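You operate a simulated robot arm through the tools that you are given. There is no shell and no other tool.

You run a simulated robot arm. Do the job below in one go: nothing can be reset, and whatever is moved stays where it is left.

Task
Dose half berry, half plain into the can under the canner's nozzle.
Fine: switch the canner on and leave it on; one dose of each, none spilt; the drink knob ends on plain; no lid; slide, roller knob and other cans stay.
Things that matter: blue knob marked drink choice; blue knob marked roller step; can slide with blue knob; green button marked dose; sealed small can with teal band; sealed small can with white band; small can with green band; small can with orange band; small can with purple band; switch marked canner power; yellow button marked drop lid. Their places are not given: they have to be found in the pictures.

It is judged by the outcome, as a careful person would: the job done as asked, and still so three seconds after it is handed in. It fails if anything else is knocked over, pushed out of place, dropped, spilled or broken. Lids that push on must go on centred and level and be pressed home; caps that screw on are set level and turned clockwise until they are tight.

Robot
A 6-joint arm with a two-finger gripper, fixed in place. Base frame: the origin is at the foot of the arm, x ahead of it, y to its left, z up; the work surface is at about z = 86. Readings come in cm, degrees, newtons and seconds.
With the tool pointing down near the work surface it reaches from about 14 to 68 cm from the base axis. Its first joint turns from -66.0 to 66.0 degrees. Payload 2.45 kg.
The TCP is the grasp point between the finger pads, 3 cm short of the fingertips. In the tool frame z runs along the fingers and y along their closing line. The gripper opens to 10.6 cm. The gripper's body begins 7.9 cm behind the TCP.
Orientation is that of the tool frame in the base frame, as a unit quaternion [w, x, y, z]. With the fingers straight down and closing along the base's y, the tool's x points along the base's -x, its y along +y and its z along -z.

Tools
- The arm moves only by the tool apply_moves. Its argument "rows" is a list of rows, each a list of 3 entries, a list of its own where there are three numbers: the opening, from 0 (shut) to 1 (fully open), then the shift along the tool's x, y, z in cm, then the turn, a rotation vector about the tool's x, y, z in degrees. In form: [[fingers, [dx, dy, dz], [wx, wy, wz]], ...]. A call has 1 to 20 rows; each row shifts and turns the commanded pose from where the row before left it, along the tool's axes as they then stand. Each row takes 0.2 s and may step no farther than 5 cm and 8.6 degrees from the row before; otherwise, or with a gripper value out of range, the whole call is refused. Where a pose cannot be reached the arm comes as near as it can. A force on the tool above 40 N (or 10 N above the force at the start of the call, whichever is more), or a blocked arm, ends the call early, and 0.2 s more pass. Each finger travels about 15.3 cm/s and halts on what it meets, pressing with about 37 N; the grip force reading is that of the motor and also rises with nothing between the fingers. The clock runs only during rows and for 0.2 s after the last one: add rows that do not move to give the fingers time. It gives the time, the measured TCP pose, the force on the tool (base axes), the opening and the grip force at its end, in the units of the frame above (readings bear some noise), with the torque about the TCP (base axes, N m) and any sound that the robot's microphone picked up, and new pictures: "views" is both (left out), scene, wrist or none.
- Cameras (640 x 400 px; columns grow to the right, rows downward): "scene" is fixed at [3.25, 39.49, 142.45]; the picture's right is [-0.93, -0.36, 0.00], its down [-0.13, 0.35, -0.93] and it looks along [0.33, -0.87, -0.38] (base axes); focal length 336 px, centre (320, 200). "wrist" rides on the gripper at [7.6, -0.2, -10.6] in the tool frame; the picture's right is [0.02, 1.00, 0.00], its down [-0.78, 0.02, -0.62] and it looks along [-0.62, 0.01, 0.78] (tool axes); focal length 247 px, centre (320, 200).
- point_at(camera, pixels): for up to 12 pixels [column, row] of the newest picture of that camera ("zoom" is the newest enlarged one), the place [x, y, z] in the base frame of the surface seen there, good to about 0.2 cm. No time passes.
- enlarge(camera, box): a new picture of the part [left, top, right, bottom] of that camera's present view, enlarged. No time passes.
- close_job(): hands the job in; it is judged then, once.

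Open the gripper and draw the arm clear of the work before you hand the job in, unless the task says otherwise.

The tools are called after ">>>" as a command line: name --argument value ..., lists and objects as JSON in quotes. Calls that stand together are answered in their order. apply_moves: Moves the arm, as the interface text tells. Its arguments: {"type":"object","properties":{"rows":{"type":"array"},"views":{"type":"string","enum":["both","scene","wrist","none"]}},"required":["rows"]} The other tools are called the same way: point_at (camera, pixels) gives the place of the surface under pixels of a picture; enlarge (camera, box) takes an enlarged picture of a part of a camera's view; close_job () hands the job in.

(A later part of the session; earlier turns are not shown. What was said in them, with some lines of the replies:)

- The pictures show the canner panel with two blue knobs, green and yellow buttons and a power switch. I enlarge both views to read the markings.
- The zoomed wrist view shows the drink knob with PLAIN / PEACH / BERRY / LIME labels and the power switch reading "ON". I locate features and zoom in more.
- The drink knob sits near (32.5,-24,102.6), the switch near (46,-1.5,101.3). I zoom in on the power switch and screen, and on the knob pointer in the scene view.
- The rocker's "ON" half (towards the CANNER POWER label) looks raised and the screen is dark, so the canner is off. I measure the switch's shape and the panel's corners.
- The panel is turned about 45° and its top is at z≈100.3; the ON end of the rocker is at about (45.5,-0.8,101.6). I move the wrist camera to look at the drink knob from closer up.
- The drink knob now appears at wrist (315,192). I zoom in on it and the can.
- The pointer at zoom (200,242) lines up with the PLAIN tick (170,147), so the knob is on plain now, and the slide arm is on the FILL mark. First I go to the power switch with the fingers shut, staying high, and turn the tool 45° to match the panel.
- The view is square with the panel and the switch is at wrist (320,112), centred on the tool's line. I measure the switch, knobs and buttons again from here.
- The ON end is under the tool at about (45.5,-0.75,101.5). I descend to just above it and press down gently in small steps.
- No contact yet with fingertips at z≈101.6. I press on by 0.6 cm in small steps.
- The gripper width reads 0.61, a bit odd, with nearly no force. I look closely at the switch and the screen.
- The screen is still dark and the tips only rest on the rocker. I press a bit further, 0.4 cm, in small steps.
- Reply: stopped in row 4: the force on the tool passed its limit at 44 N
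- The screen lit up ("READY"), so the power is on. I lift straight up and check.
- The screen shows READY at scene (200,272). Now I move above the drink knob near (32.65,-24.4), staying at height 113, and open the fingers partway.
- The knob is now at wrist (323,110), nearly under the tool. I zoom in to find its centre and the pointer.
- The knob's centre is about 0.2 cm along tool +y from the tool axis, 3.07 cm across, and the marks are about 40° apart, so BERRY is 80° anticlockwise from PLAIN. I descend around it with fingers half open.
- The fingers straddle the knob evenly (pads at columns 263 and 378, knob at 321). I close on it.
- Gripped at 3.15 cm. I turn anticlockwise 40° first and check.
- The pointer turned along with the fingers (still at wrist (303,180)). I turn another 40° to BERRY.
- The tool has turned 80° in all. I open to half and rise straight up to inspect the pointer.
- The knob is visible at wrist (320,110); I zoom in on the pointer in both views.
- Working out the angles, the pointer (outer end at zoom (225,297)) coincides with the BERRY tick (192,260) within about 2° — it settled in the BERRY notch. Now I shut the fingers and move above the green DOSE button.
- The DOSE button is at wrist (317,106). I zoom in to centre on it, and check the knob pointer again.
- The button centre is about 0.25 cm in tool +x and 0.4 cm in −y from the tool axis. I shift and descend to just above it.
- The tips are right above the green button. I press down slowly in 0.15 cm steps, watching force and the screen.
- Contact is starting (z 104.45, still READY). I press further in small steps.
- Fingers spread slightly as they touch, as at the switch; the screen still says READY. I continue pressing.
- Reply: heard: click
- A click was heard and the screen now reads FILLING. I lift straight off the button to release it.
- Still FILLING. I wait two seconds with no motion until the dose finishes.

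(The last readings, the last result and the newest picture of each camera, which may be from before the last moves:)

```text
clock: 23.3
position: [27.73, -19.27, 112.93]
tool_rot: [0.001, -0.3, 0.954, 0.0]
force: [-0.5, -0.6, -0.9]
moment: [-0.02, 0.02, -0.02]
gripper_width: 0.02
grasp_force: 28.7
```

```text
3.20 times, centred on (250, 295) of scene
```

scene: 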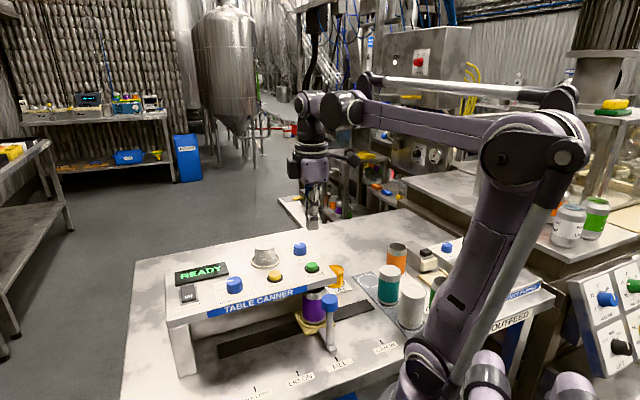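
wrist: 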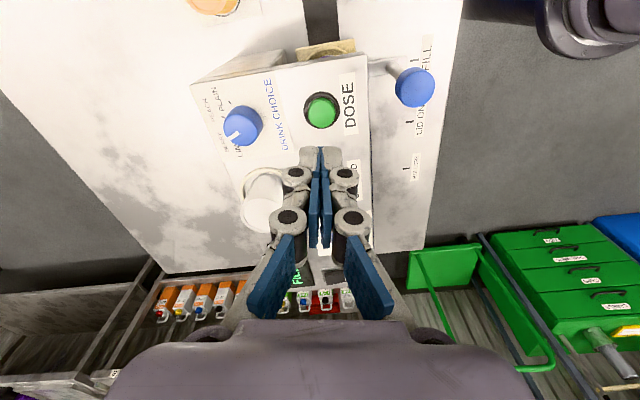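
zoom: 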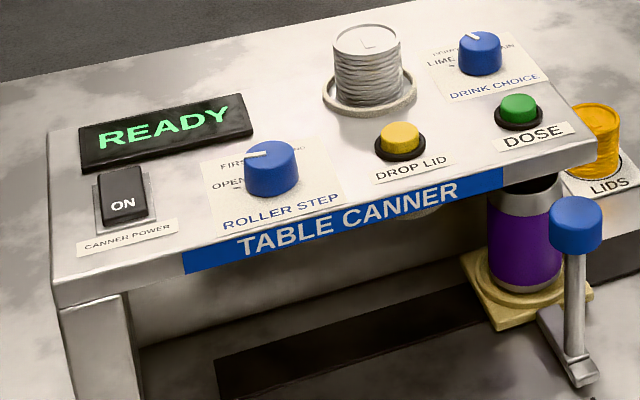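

The screen is back to READY, so the berry dose is finished. I return above the drink knob and open the fingers to 4.8 cm.

>>> apply_moves --rows '[[0.45, [-0.71, -3.59, 0], [0, 0, 0]], [0.45, [-0.71, -3.59, 0], [0, 0, 0]], [0.45, [0, 0, 0], [0, 0, 0]], [0.45, [0, 0, 0], [0, 0, 0]]]' --views "wrist"

>>> enlarge --camera "wrist" --box '[272, 80, 368, 140]'

```text
clock: 24.3
position: [33.05, -24.45, 112.88]
tool_rot: [0.0, -0.3, 0.954, 0.0]
force: [-0.8, 0.8, 0.3]
moment: [0.04, -0.01, 0.02]
gripper_width: 4.76
grasp_force: 0.1
```

wrist: 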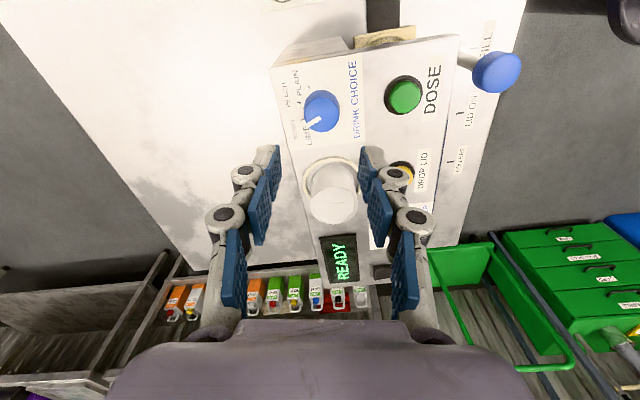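

```text
6.67 times, centred on (320, 110) of wrist
```

zoom: 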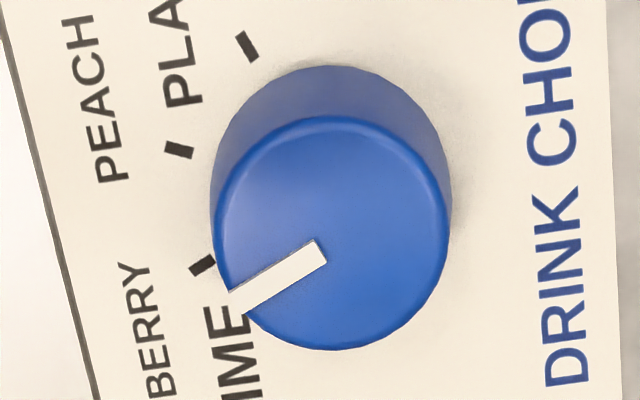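

By the picture the knob is centred between the fingers within 0.1 cm and still points at BERRY. I descend around it and check before closing.

>>> apply_moves --rows '[[0.45, [0.12, 0, 4], [0, 0, 0]], [0.45, [0, 0, 3], [0, 0, 0]], [0.45, [0, 0, 1.5], [0, 0, 0]], [0.45, [0, 0, 0.5], [0, 0, 0]], [0.45, [0, 0, 0], [0, 0, 0]]]' --views "wrist"

>>> enlarge --camera "wrist" --box '[230, 110, 410, 220]'

```text
clock: 25.5
position: [32.69, -24.42, 103.99]
tool_rot: [0.0, -0.301, 0.954, -0.001]
force: [-0.4, 0.8, -0.4]
moment: [0.03, 0.04, 0.05]
gripper_width: 4.77
grasp_force: 0.0
```

wrist: 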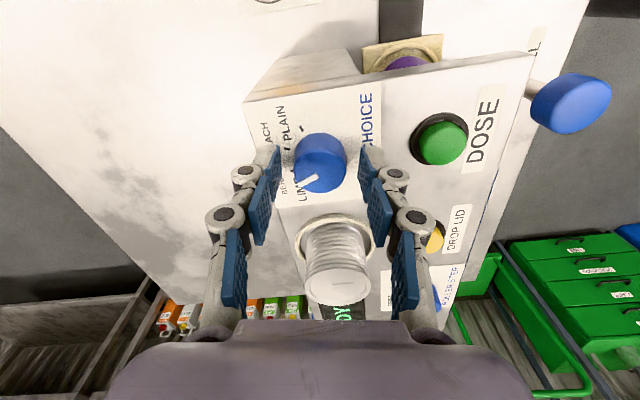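

```text
3.56 times, centred on (320, 165) of wrist
```

zoom: 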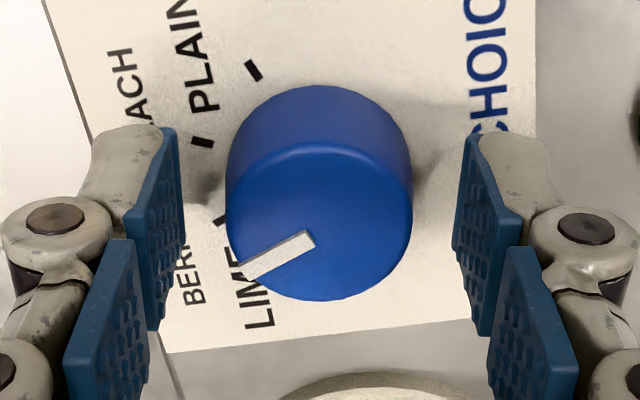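

The knob sits centred between the pads. I close on it and turn clockwise about 44°, then check.

>>> apply_moves --rows '[[0.2, [0, 0, 0], [0, 0, 0]], [0.2, [0, 0, 0], [0, 0, 0]], [0.2, [0, 0, 0], [0, 0, 8]], [0.2, [0, 0, 0], [0, 0, 8]], [0.2, [0, 0, 0], [0, 0, 8]], [0.2, [0, 0, 0], [0, 0, 8]], [0.2, [0, 0, 0], [0, 0, 8]], [0.2, [0, 0, 0], [0, 0, 4]]]' --views "wrist"

```text
clock: 27.3
position: [32.8, -24.28, 103.91]
tool_rot: [0.002, 0.079, 0.997, -0.001]
force: [6.4, 3.1, 11.0]
moment: [0.22, 0.55, 0.0]
gripper_width: 3.09
grasp_force: 45.4
```

wrist: 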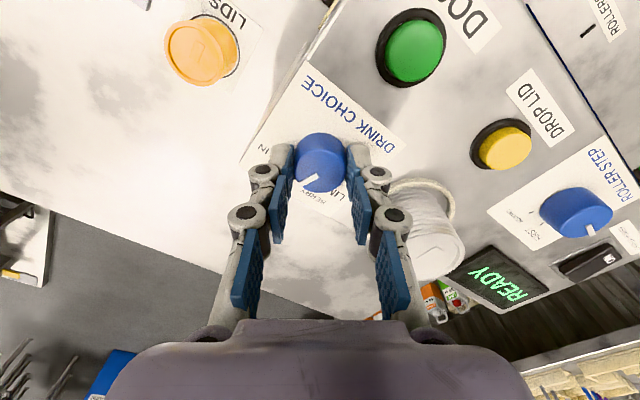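

I zoom in to see whether the pointer turned with the fingers.

>>> enlarge --camera "wrist" --box '[230, 110, 410, 220]'

```text
3.56 times, centred on (320, 165) of wrist
```

zoom: 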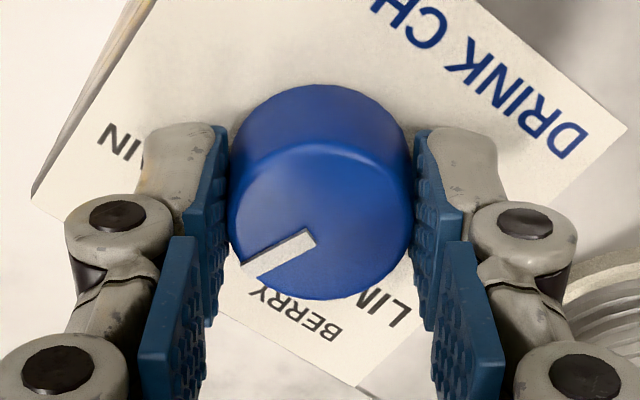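

The pointer kept its place relative to the fingers, so the knob is turning. I turn the remaining 45° to PLAIN.

>>> apply_moves --rows '[[0.2, [0, 0, 0], [0, 0, 8]], [0.2, [0, 0, 0], [0, 0, 8]], [0.2, [0, 0, 0], [0, 0, 8]], [0.2, [0, 0, 0], [0, 0, 8]], [0.2, [0, 0, 0], [0, 0, 8]], [0.2, [0, 0, 0], [0, 0, 5]], [0.2, [0, 0, 0], [0, 0, 0]]]' --views "wrist"

>>> enlarge --camera "wrist" --box '[230, 110, 410, 220]'

```text
clock: 28.9
position: [32.75, -24.2, 104.0]
tool_rot: [0.0, 0.454, 0.891, 0.001]
force: [8.4, 13.7, -0.2]
moment: [-0.46, -0.68, 0.02]
gripper_width: 3.09
grasp_force: 44.9
```

wrist: 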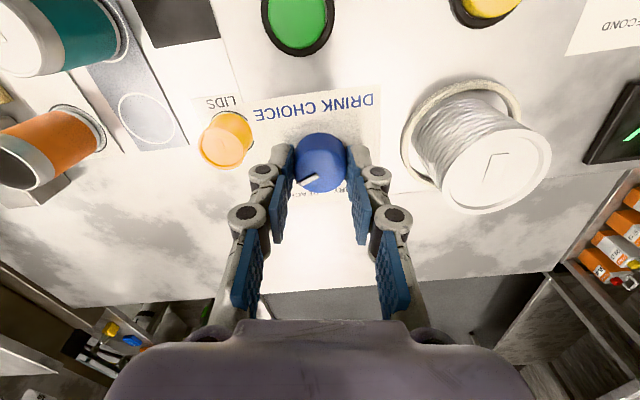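

```text
3.56 times, centred on (320, 165) of wrist
```

zoom: 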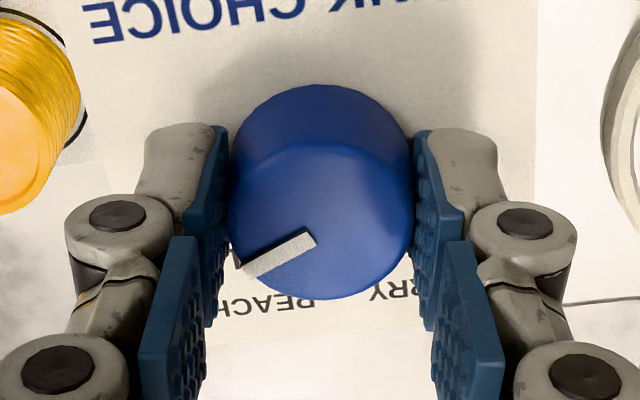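

The tool has turned 89° in all and the pointer followed. I open the fingers and rise to inspect.

>>> apply_moves --rows '[[0.45, [0, 0, 0], [0, 0, 0]], [0.45, [0, 0, -1.5], [0, 0, 0]], [0.45, [0, 0, -4], [0, 0, 0]], [0.45, [0, 0, -4], [0, 0, 0]], [0.45, [0, 0, 0], [0, 0, 0]]]' --views "both"

>>> enlarge --camera "wrist" --box '[272, 80, 368, 140]'

>>> enlarge --camera "scene" --box '[265, 235, 335, 285]'

```text
clock: 30.1
position: [32.81, -24.37, 113.7]
tool_rot: [0.001, 0.455, 0.891, -0.001]
force: [0.3, 0.1, 1.0]
moment: [-0.03, 0.0, 0.01]
gripper_width: 4.79
grasp_force: 0.0
```

scene: 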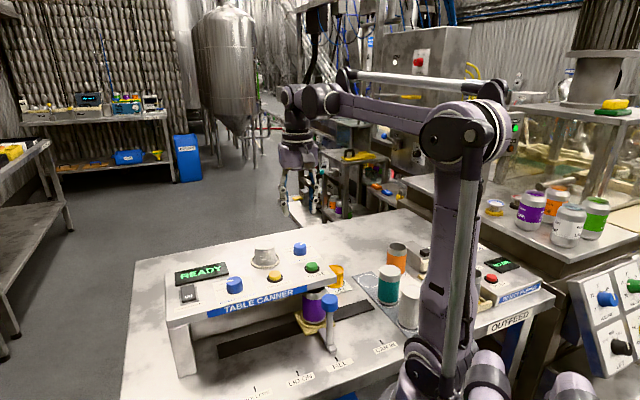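
wrist: 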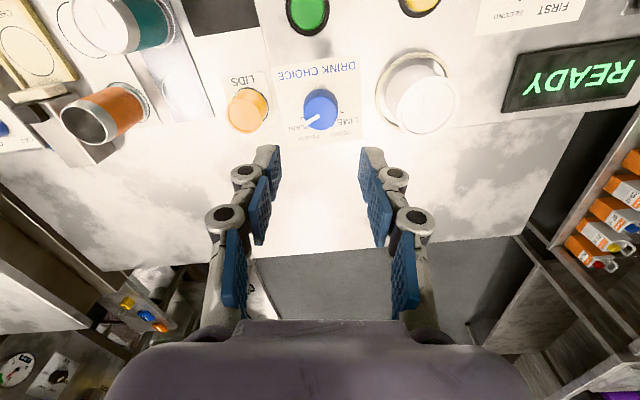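

```text
6.67 times, centred on (320, 110) of wrist
```

zoom: 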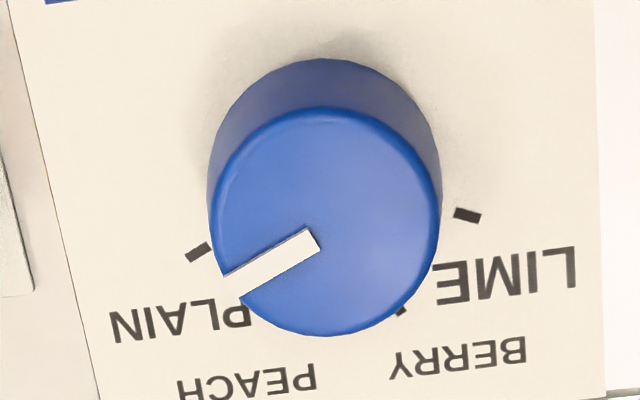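

```text
8.00 times, centred on (300, 260) of scene
```

zoom: 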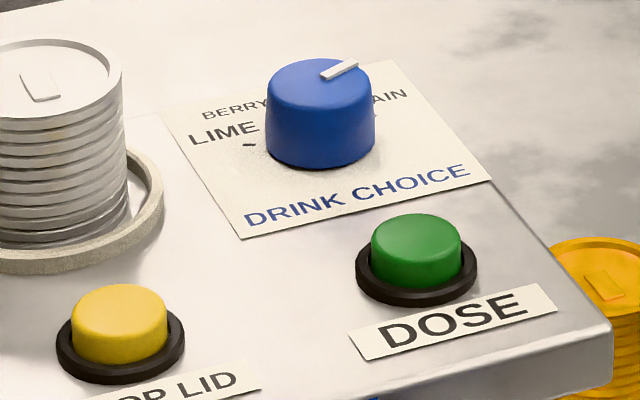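

The pointer lies along the PLAIN tick at zoom (198,252). I compare with the starting picture using the very same scene box.

>>> enlarge --camera "scene" --box '[255, 230, 365, 300]'

>>> point_at --camera "wrist" --pixels '[[301.7, 117.8], [342.0, 112.3], [318.8, 115.7], [306.8, 122.8], [321, 113], [332, 127], [308, 12], [304, 118], [305, 112], [337, 112], [321, 99], [321, 128]]'

```text
5.71 times, centred on (310, 265) of scene
```

zoom: 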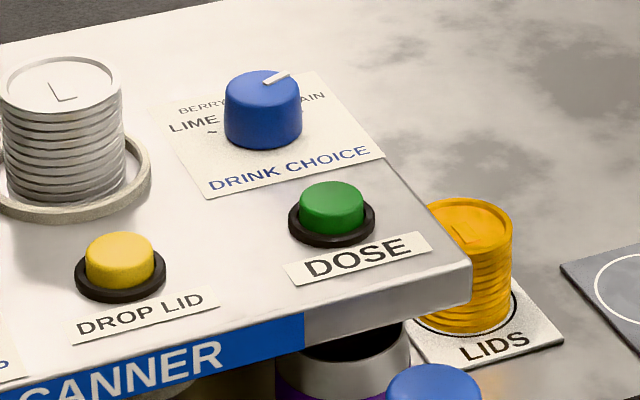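

```text
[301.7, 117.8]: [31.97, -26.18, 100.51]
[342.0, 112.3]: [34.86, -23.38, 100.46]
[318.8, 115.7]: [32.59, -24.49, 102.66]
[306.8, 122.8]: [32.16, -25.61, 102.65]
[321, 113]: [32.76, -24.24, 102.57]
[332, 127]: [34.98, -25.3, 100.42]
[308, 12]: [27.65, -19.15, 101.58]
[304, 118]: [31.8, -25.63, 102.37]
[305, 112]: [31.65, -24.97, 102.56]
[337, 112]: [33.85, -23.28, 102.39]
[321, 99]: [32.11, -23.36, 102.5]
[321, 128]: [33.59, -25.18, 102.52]
```

The picture matches the starting one exactly and the 3D angles (pointer −111°, PLAIN tick −112°) agree: the knob is back on PLAIN. I shut the fingers and move back above DOSE.

>>> apply_moves --rows '[[0, [3.6, -0.6, 0], [0, 0, 0]], [0, [3.6, -0.6, 0], [0, 0, 0]], [0, [0, 0, 0], [0, 0, 0]], [0, [0, 0, 0], [0, 0, 0]]]' --views "both"

>>> enlarge --camera "wrist" --box '[240, 60, 400, 160]'

```text
clock: 31.1
position: [27.58, -19.13, 113.55]
tool_rot: [0.0, 0.454, 0.891, 0.0]
force: [-0.3, -0.2, -0.4]
moment: [0.04, 0.0, -0.01]
gripper_width: 0.03
grasp_force: 28.5
```

scene: 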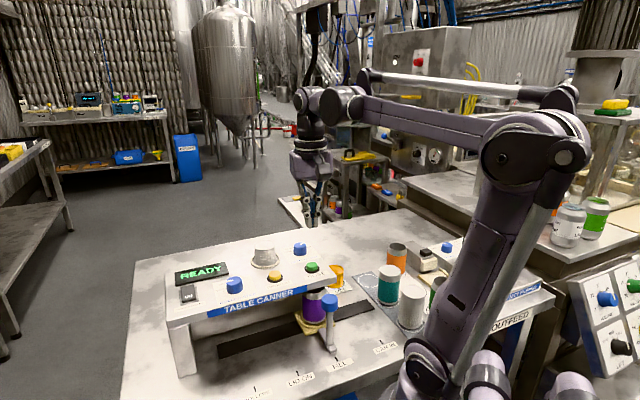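
wrist: 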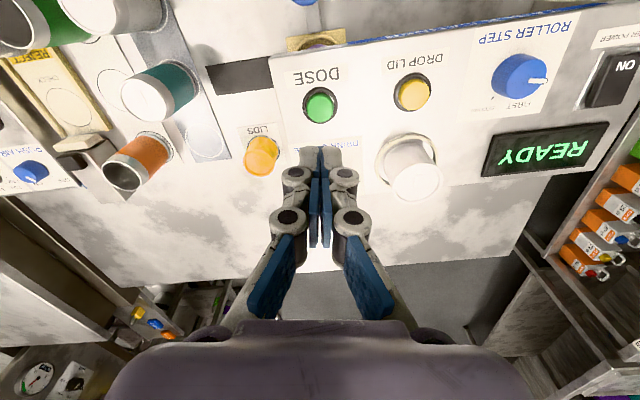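

```text
4.00 times, centred on (320, 110) of wrist
```

zoom: 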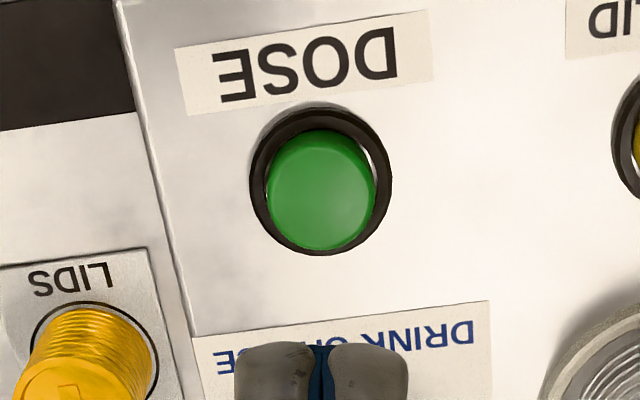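

The button is at wrist (320,108), about 0.2 cm in tool +x and 0.1 cm in −y off the axis. I correct and descend to just above it.

>>> apply_moves --rows '[[0, [0.22, -0.1, 3], [0, 0, 0]], [0, [0, 0, 4], [0, 0, 0]], [0, [0, 0, 1.6], [0, 0, 0]], [0, [0, 0, 0], [0, 0, 0]]]' --views "wrist"

```text
clock: 32.1
position: [27.31, -19.09, 104.88]
tool_rot: [0.0, 0.454, 0.891, 0.0]
force: [0.1, 0.5, 0.0]
moment: [-0.02, 0.0, -0.01]
gripper_width: 0.0
grasp_force: 28.7
```

wrist: 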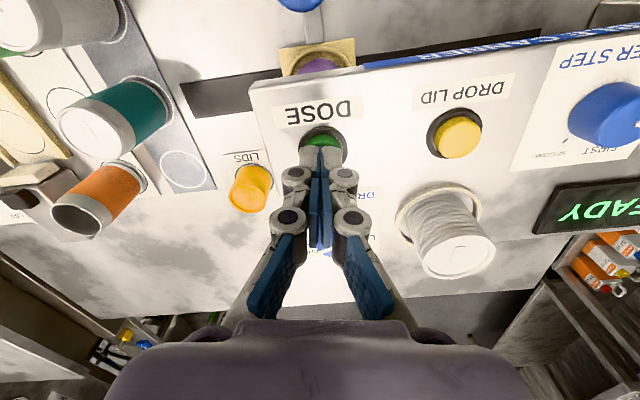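

The tips are centred on the button and the screen reads READY. I press in small steps as before.

>>> apply_moves --rows '[[0, [0, 0, 0.2], [0, 0, 0]], [0, [0, 0, 0.15], [0, 0, 0]], [0, [0, 0, 0.15], [0, 0, 0]], [0, [0, 0, 0.15], [0, 0, 0]], [0, [0, 0, 0.12], [0, 0, 0]]]' --views "scene"

```text
clock: 33.3
position: [27.22, -19.03, 104.13]
tool_rot: [0.0, 0.455, 0.891, 0.0]
force: [-0.1, -0.6, 2.1]
moment: [-0.02, -0.01, -0.05]
gripper_width: 0.63
grasp_force: 29.0
```

scene: 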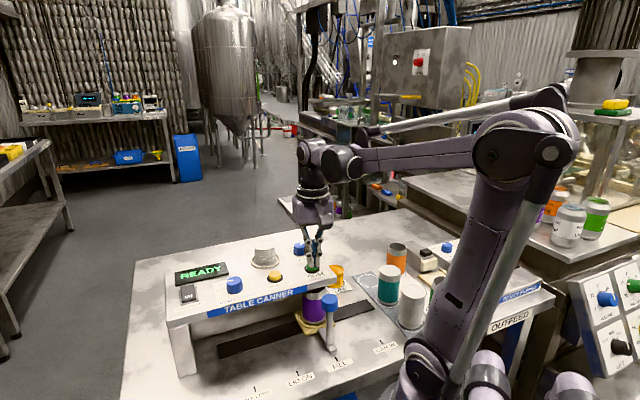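

Still READY with no click; I press a little further.

>>> apply_moves --rows '[[0, [0, 0, 0.1], [0, 0, 0]], [0, [0, 0, 0.08], [0, 0, 0]]]' --views "scene"

```text
clock: 33.9
position: [27.33, -18.97, 103.99]
tool_rot: [0.002, 0.454, 0.891, 0.0]
force: [-0.7, -0.1, 1.8]
moment: [-0.02, 0.02, -0.03]
gripper_width: 0.65
grasp_force: 28.2
heard: click
```

scene: 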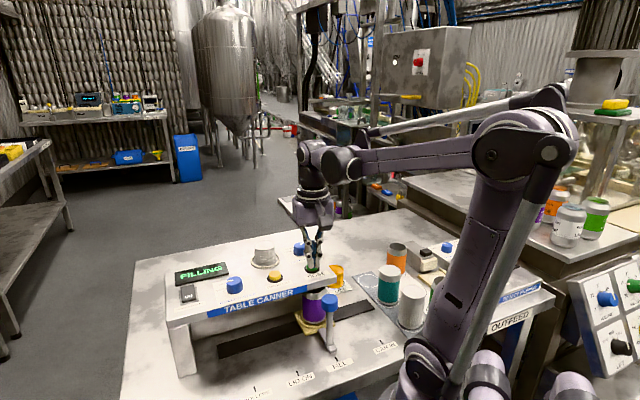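

Click heard and the screen reads FILLING: the plain dose is running. I lift off the button and wait.

>>> apply_moves --rows '[[0, [0, 0, -2], [0, 0, 0]], [0, [0, 0, -4], [0, 0, 0]], [0, [0, 0, -4], [0, 0, 0]], [0, [0, 0, -4], [0, 0, 0]], [0, [0, 0, 0], [0, 0, 0]], [0, [0, 0, 0], [0, 0, 0]], [0, [0, 0, 0], [0, 0, 0]], [0, [0, 0, 0], [0, 0, 0]], [0, [0, 0, 0], [0, 0, 0]], [0, [0, 0, 0], [0, 0, 0]], [0, [0, 0, 0], [0, 0, 0]], [0, [0, 0, 0], [0, 0, 0]], [0, [0, 0, 0], [0, 0, 0]], [0, [0, 0, 0], [0, 0, 0]], [0, [0, 0, 0], [0, 0, 0]]]' --views "both"

>>> enlarge --camera "scene" --box '[150, 235, 350, 355]'

```text
clock: 37.1
position: [27.18, -18.93, 117.85]
tool_rot: [0.001, 0.454, 0.891, 0.0]
force: [0.3, -0.4, -0.2]
moment: [-0.01, -0.01, 0.01]
gripper_width: 0.02
grasp_force: 28.4
```

scene: 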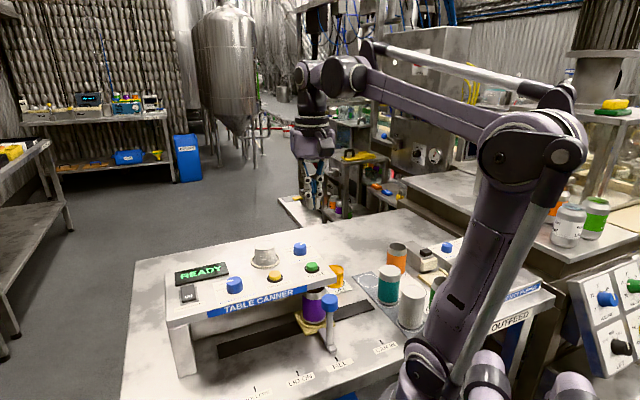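
wrist: 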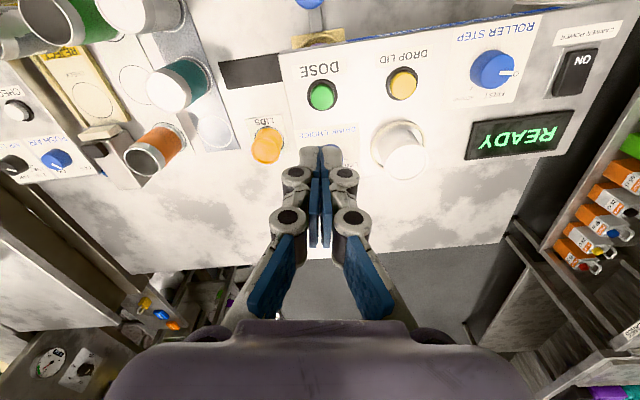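

```text
3.20 times, centred on (250, 295) of scene
```

zoom: 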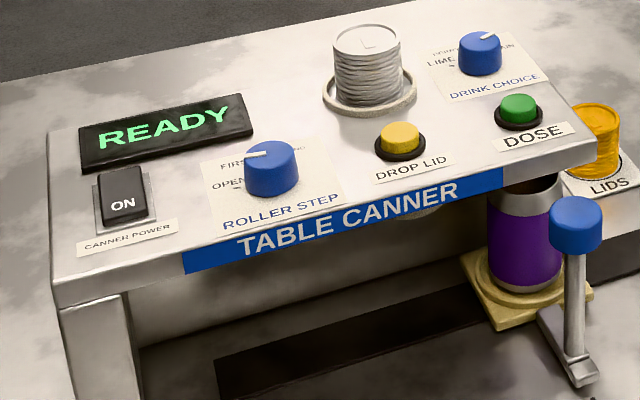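

The screen reads READY again, the knob is on PLAIN, and there is no spill around the purple can. I draw the arm up and away and open the gripper.

>>> apply_moves --rows '[[0, [0, 0, -4.5], [0, 0, 0]], [0, [0, 0, -4.5], [0, 0, 0]], [0.5, [0, 4, 0], [0, 0, 0]], [1, [0, 4, 0], [0, 0, 0]], [1, [0, 4, 0], [0, 0, 0]], [1, [0, 4, 0], [0, 0, 0]], [1, [0, 0, 0], [0, 0, 0]], [1, [0, 0, 0], [0, 0, 0]]]' --views "both"

>>> enlarge --camera "scene" --box '[255, 230, 365, 300]'

>>> enlarge --camera "scene" --box '[130, 230, 450, 400]'

```text
clock: 38.9
position: [40.22, -9.82, 127.04]
tool_rot: [0.001, 0.453, 0.891, 0.001]
force: [0.6, -0.3, 0.3]
moment: [-0.05, -0.01, 0.0]
gripper_width: 10.63
grasp_force: 0.0
```

scene: 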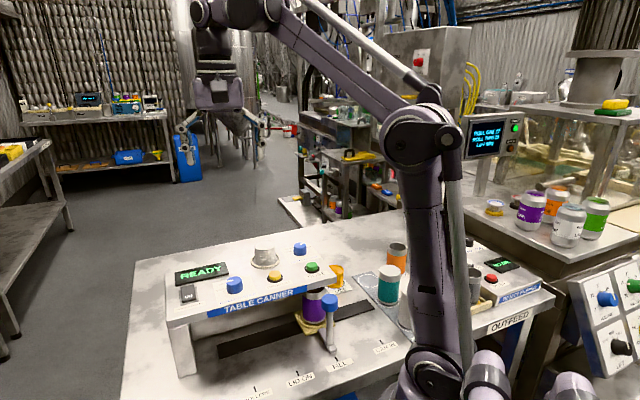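
wrist: 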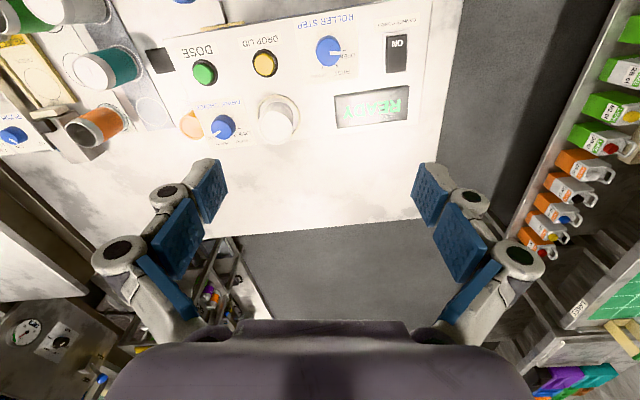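

```text
5.71 times, centred on (310, 265) of scene
```

zoom: 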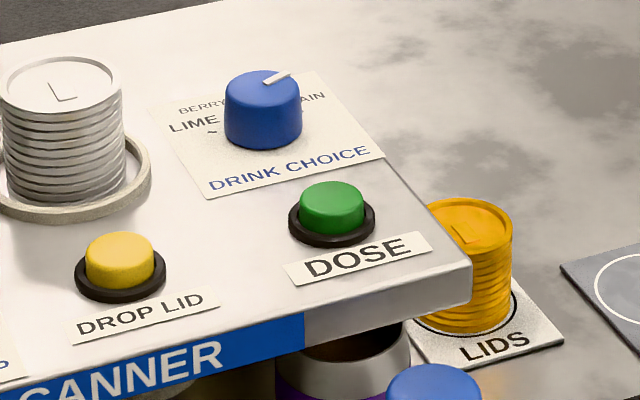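

```text
2.00 times, centred on (290, 315) of scene
```

zoom: 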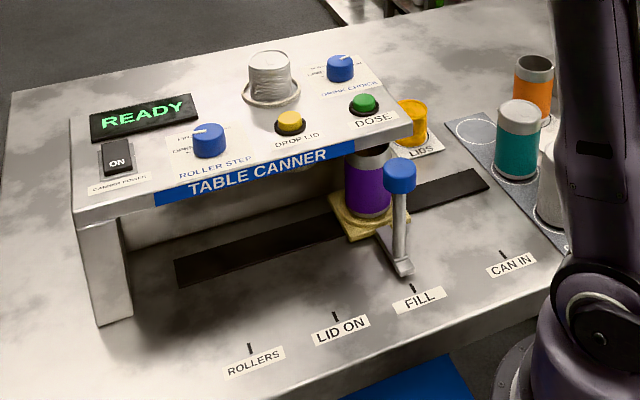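

The canner is on and reads READY, and both doses are in. The drink knob is on PLAIN; the slide, roller knob, lids and other cans have not moved. The arm is clear with the gripper open, so I hand the job in.

>>> close_job

```text
The job is handed in.
```

The can under the nozzle has one dose of berry and one dose of plain, and I've handed the job in.

- **Doses:** For each drink I pressed DOSE once. I heard a click, the screen went to FILLING, and it was back at READY before I moved on. I saw no spill around the can.
- **Drink knob:** I turned it from plain to berry for the first dose. It is back on plain and looks the same as in the starting picture.
- **Power:** The canner is switched on and was left on, showing READY.
- **Everything else:** No lid was dropped. The slide is still at the FILL mark, and the roller knob and other cans look unmoved in the last pictures.

I couldn't see the fill level inside the can directly, so the half-and-half rests on the two doses being equal.
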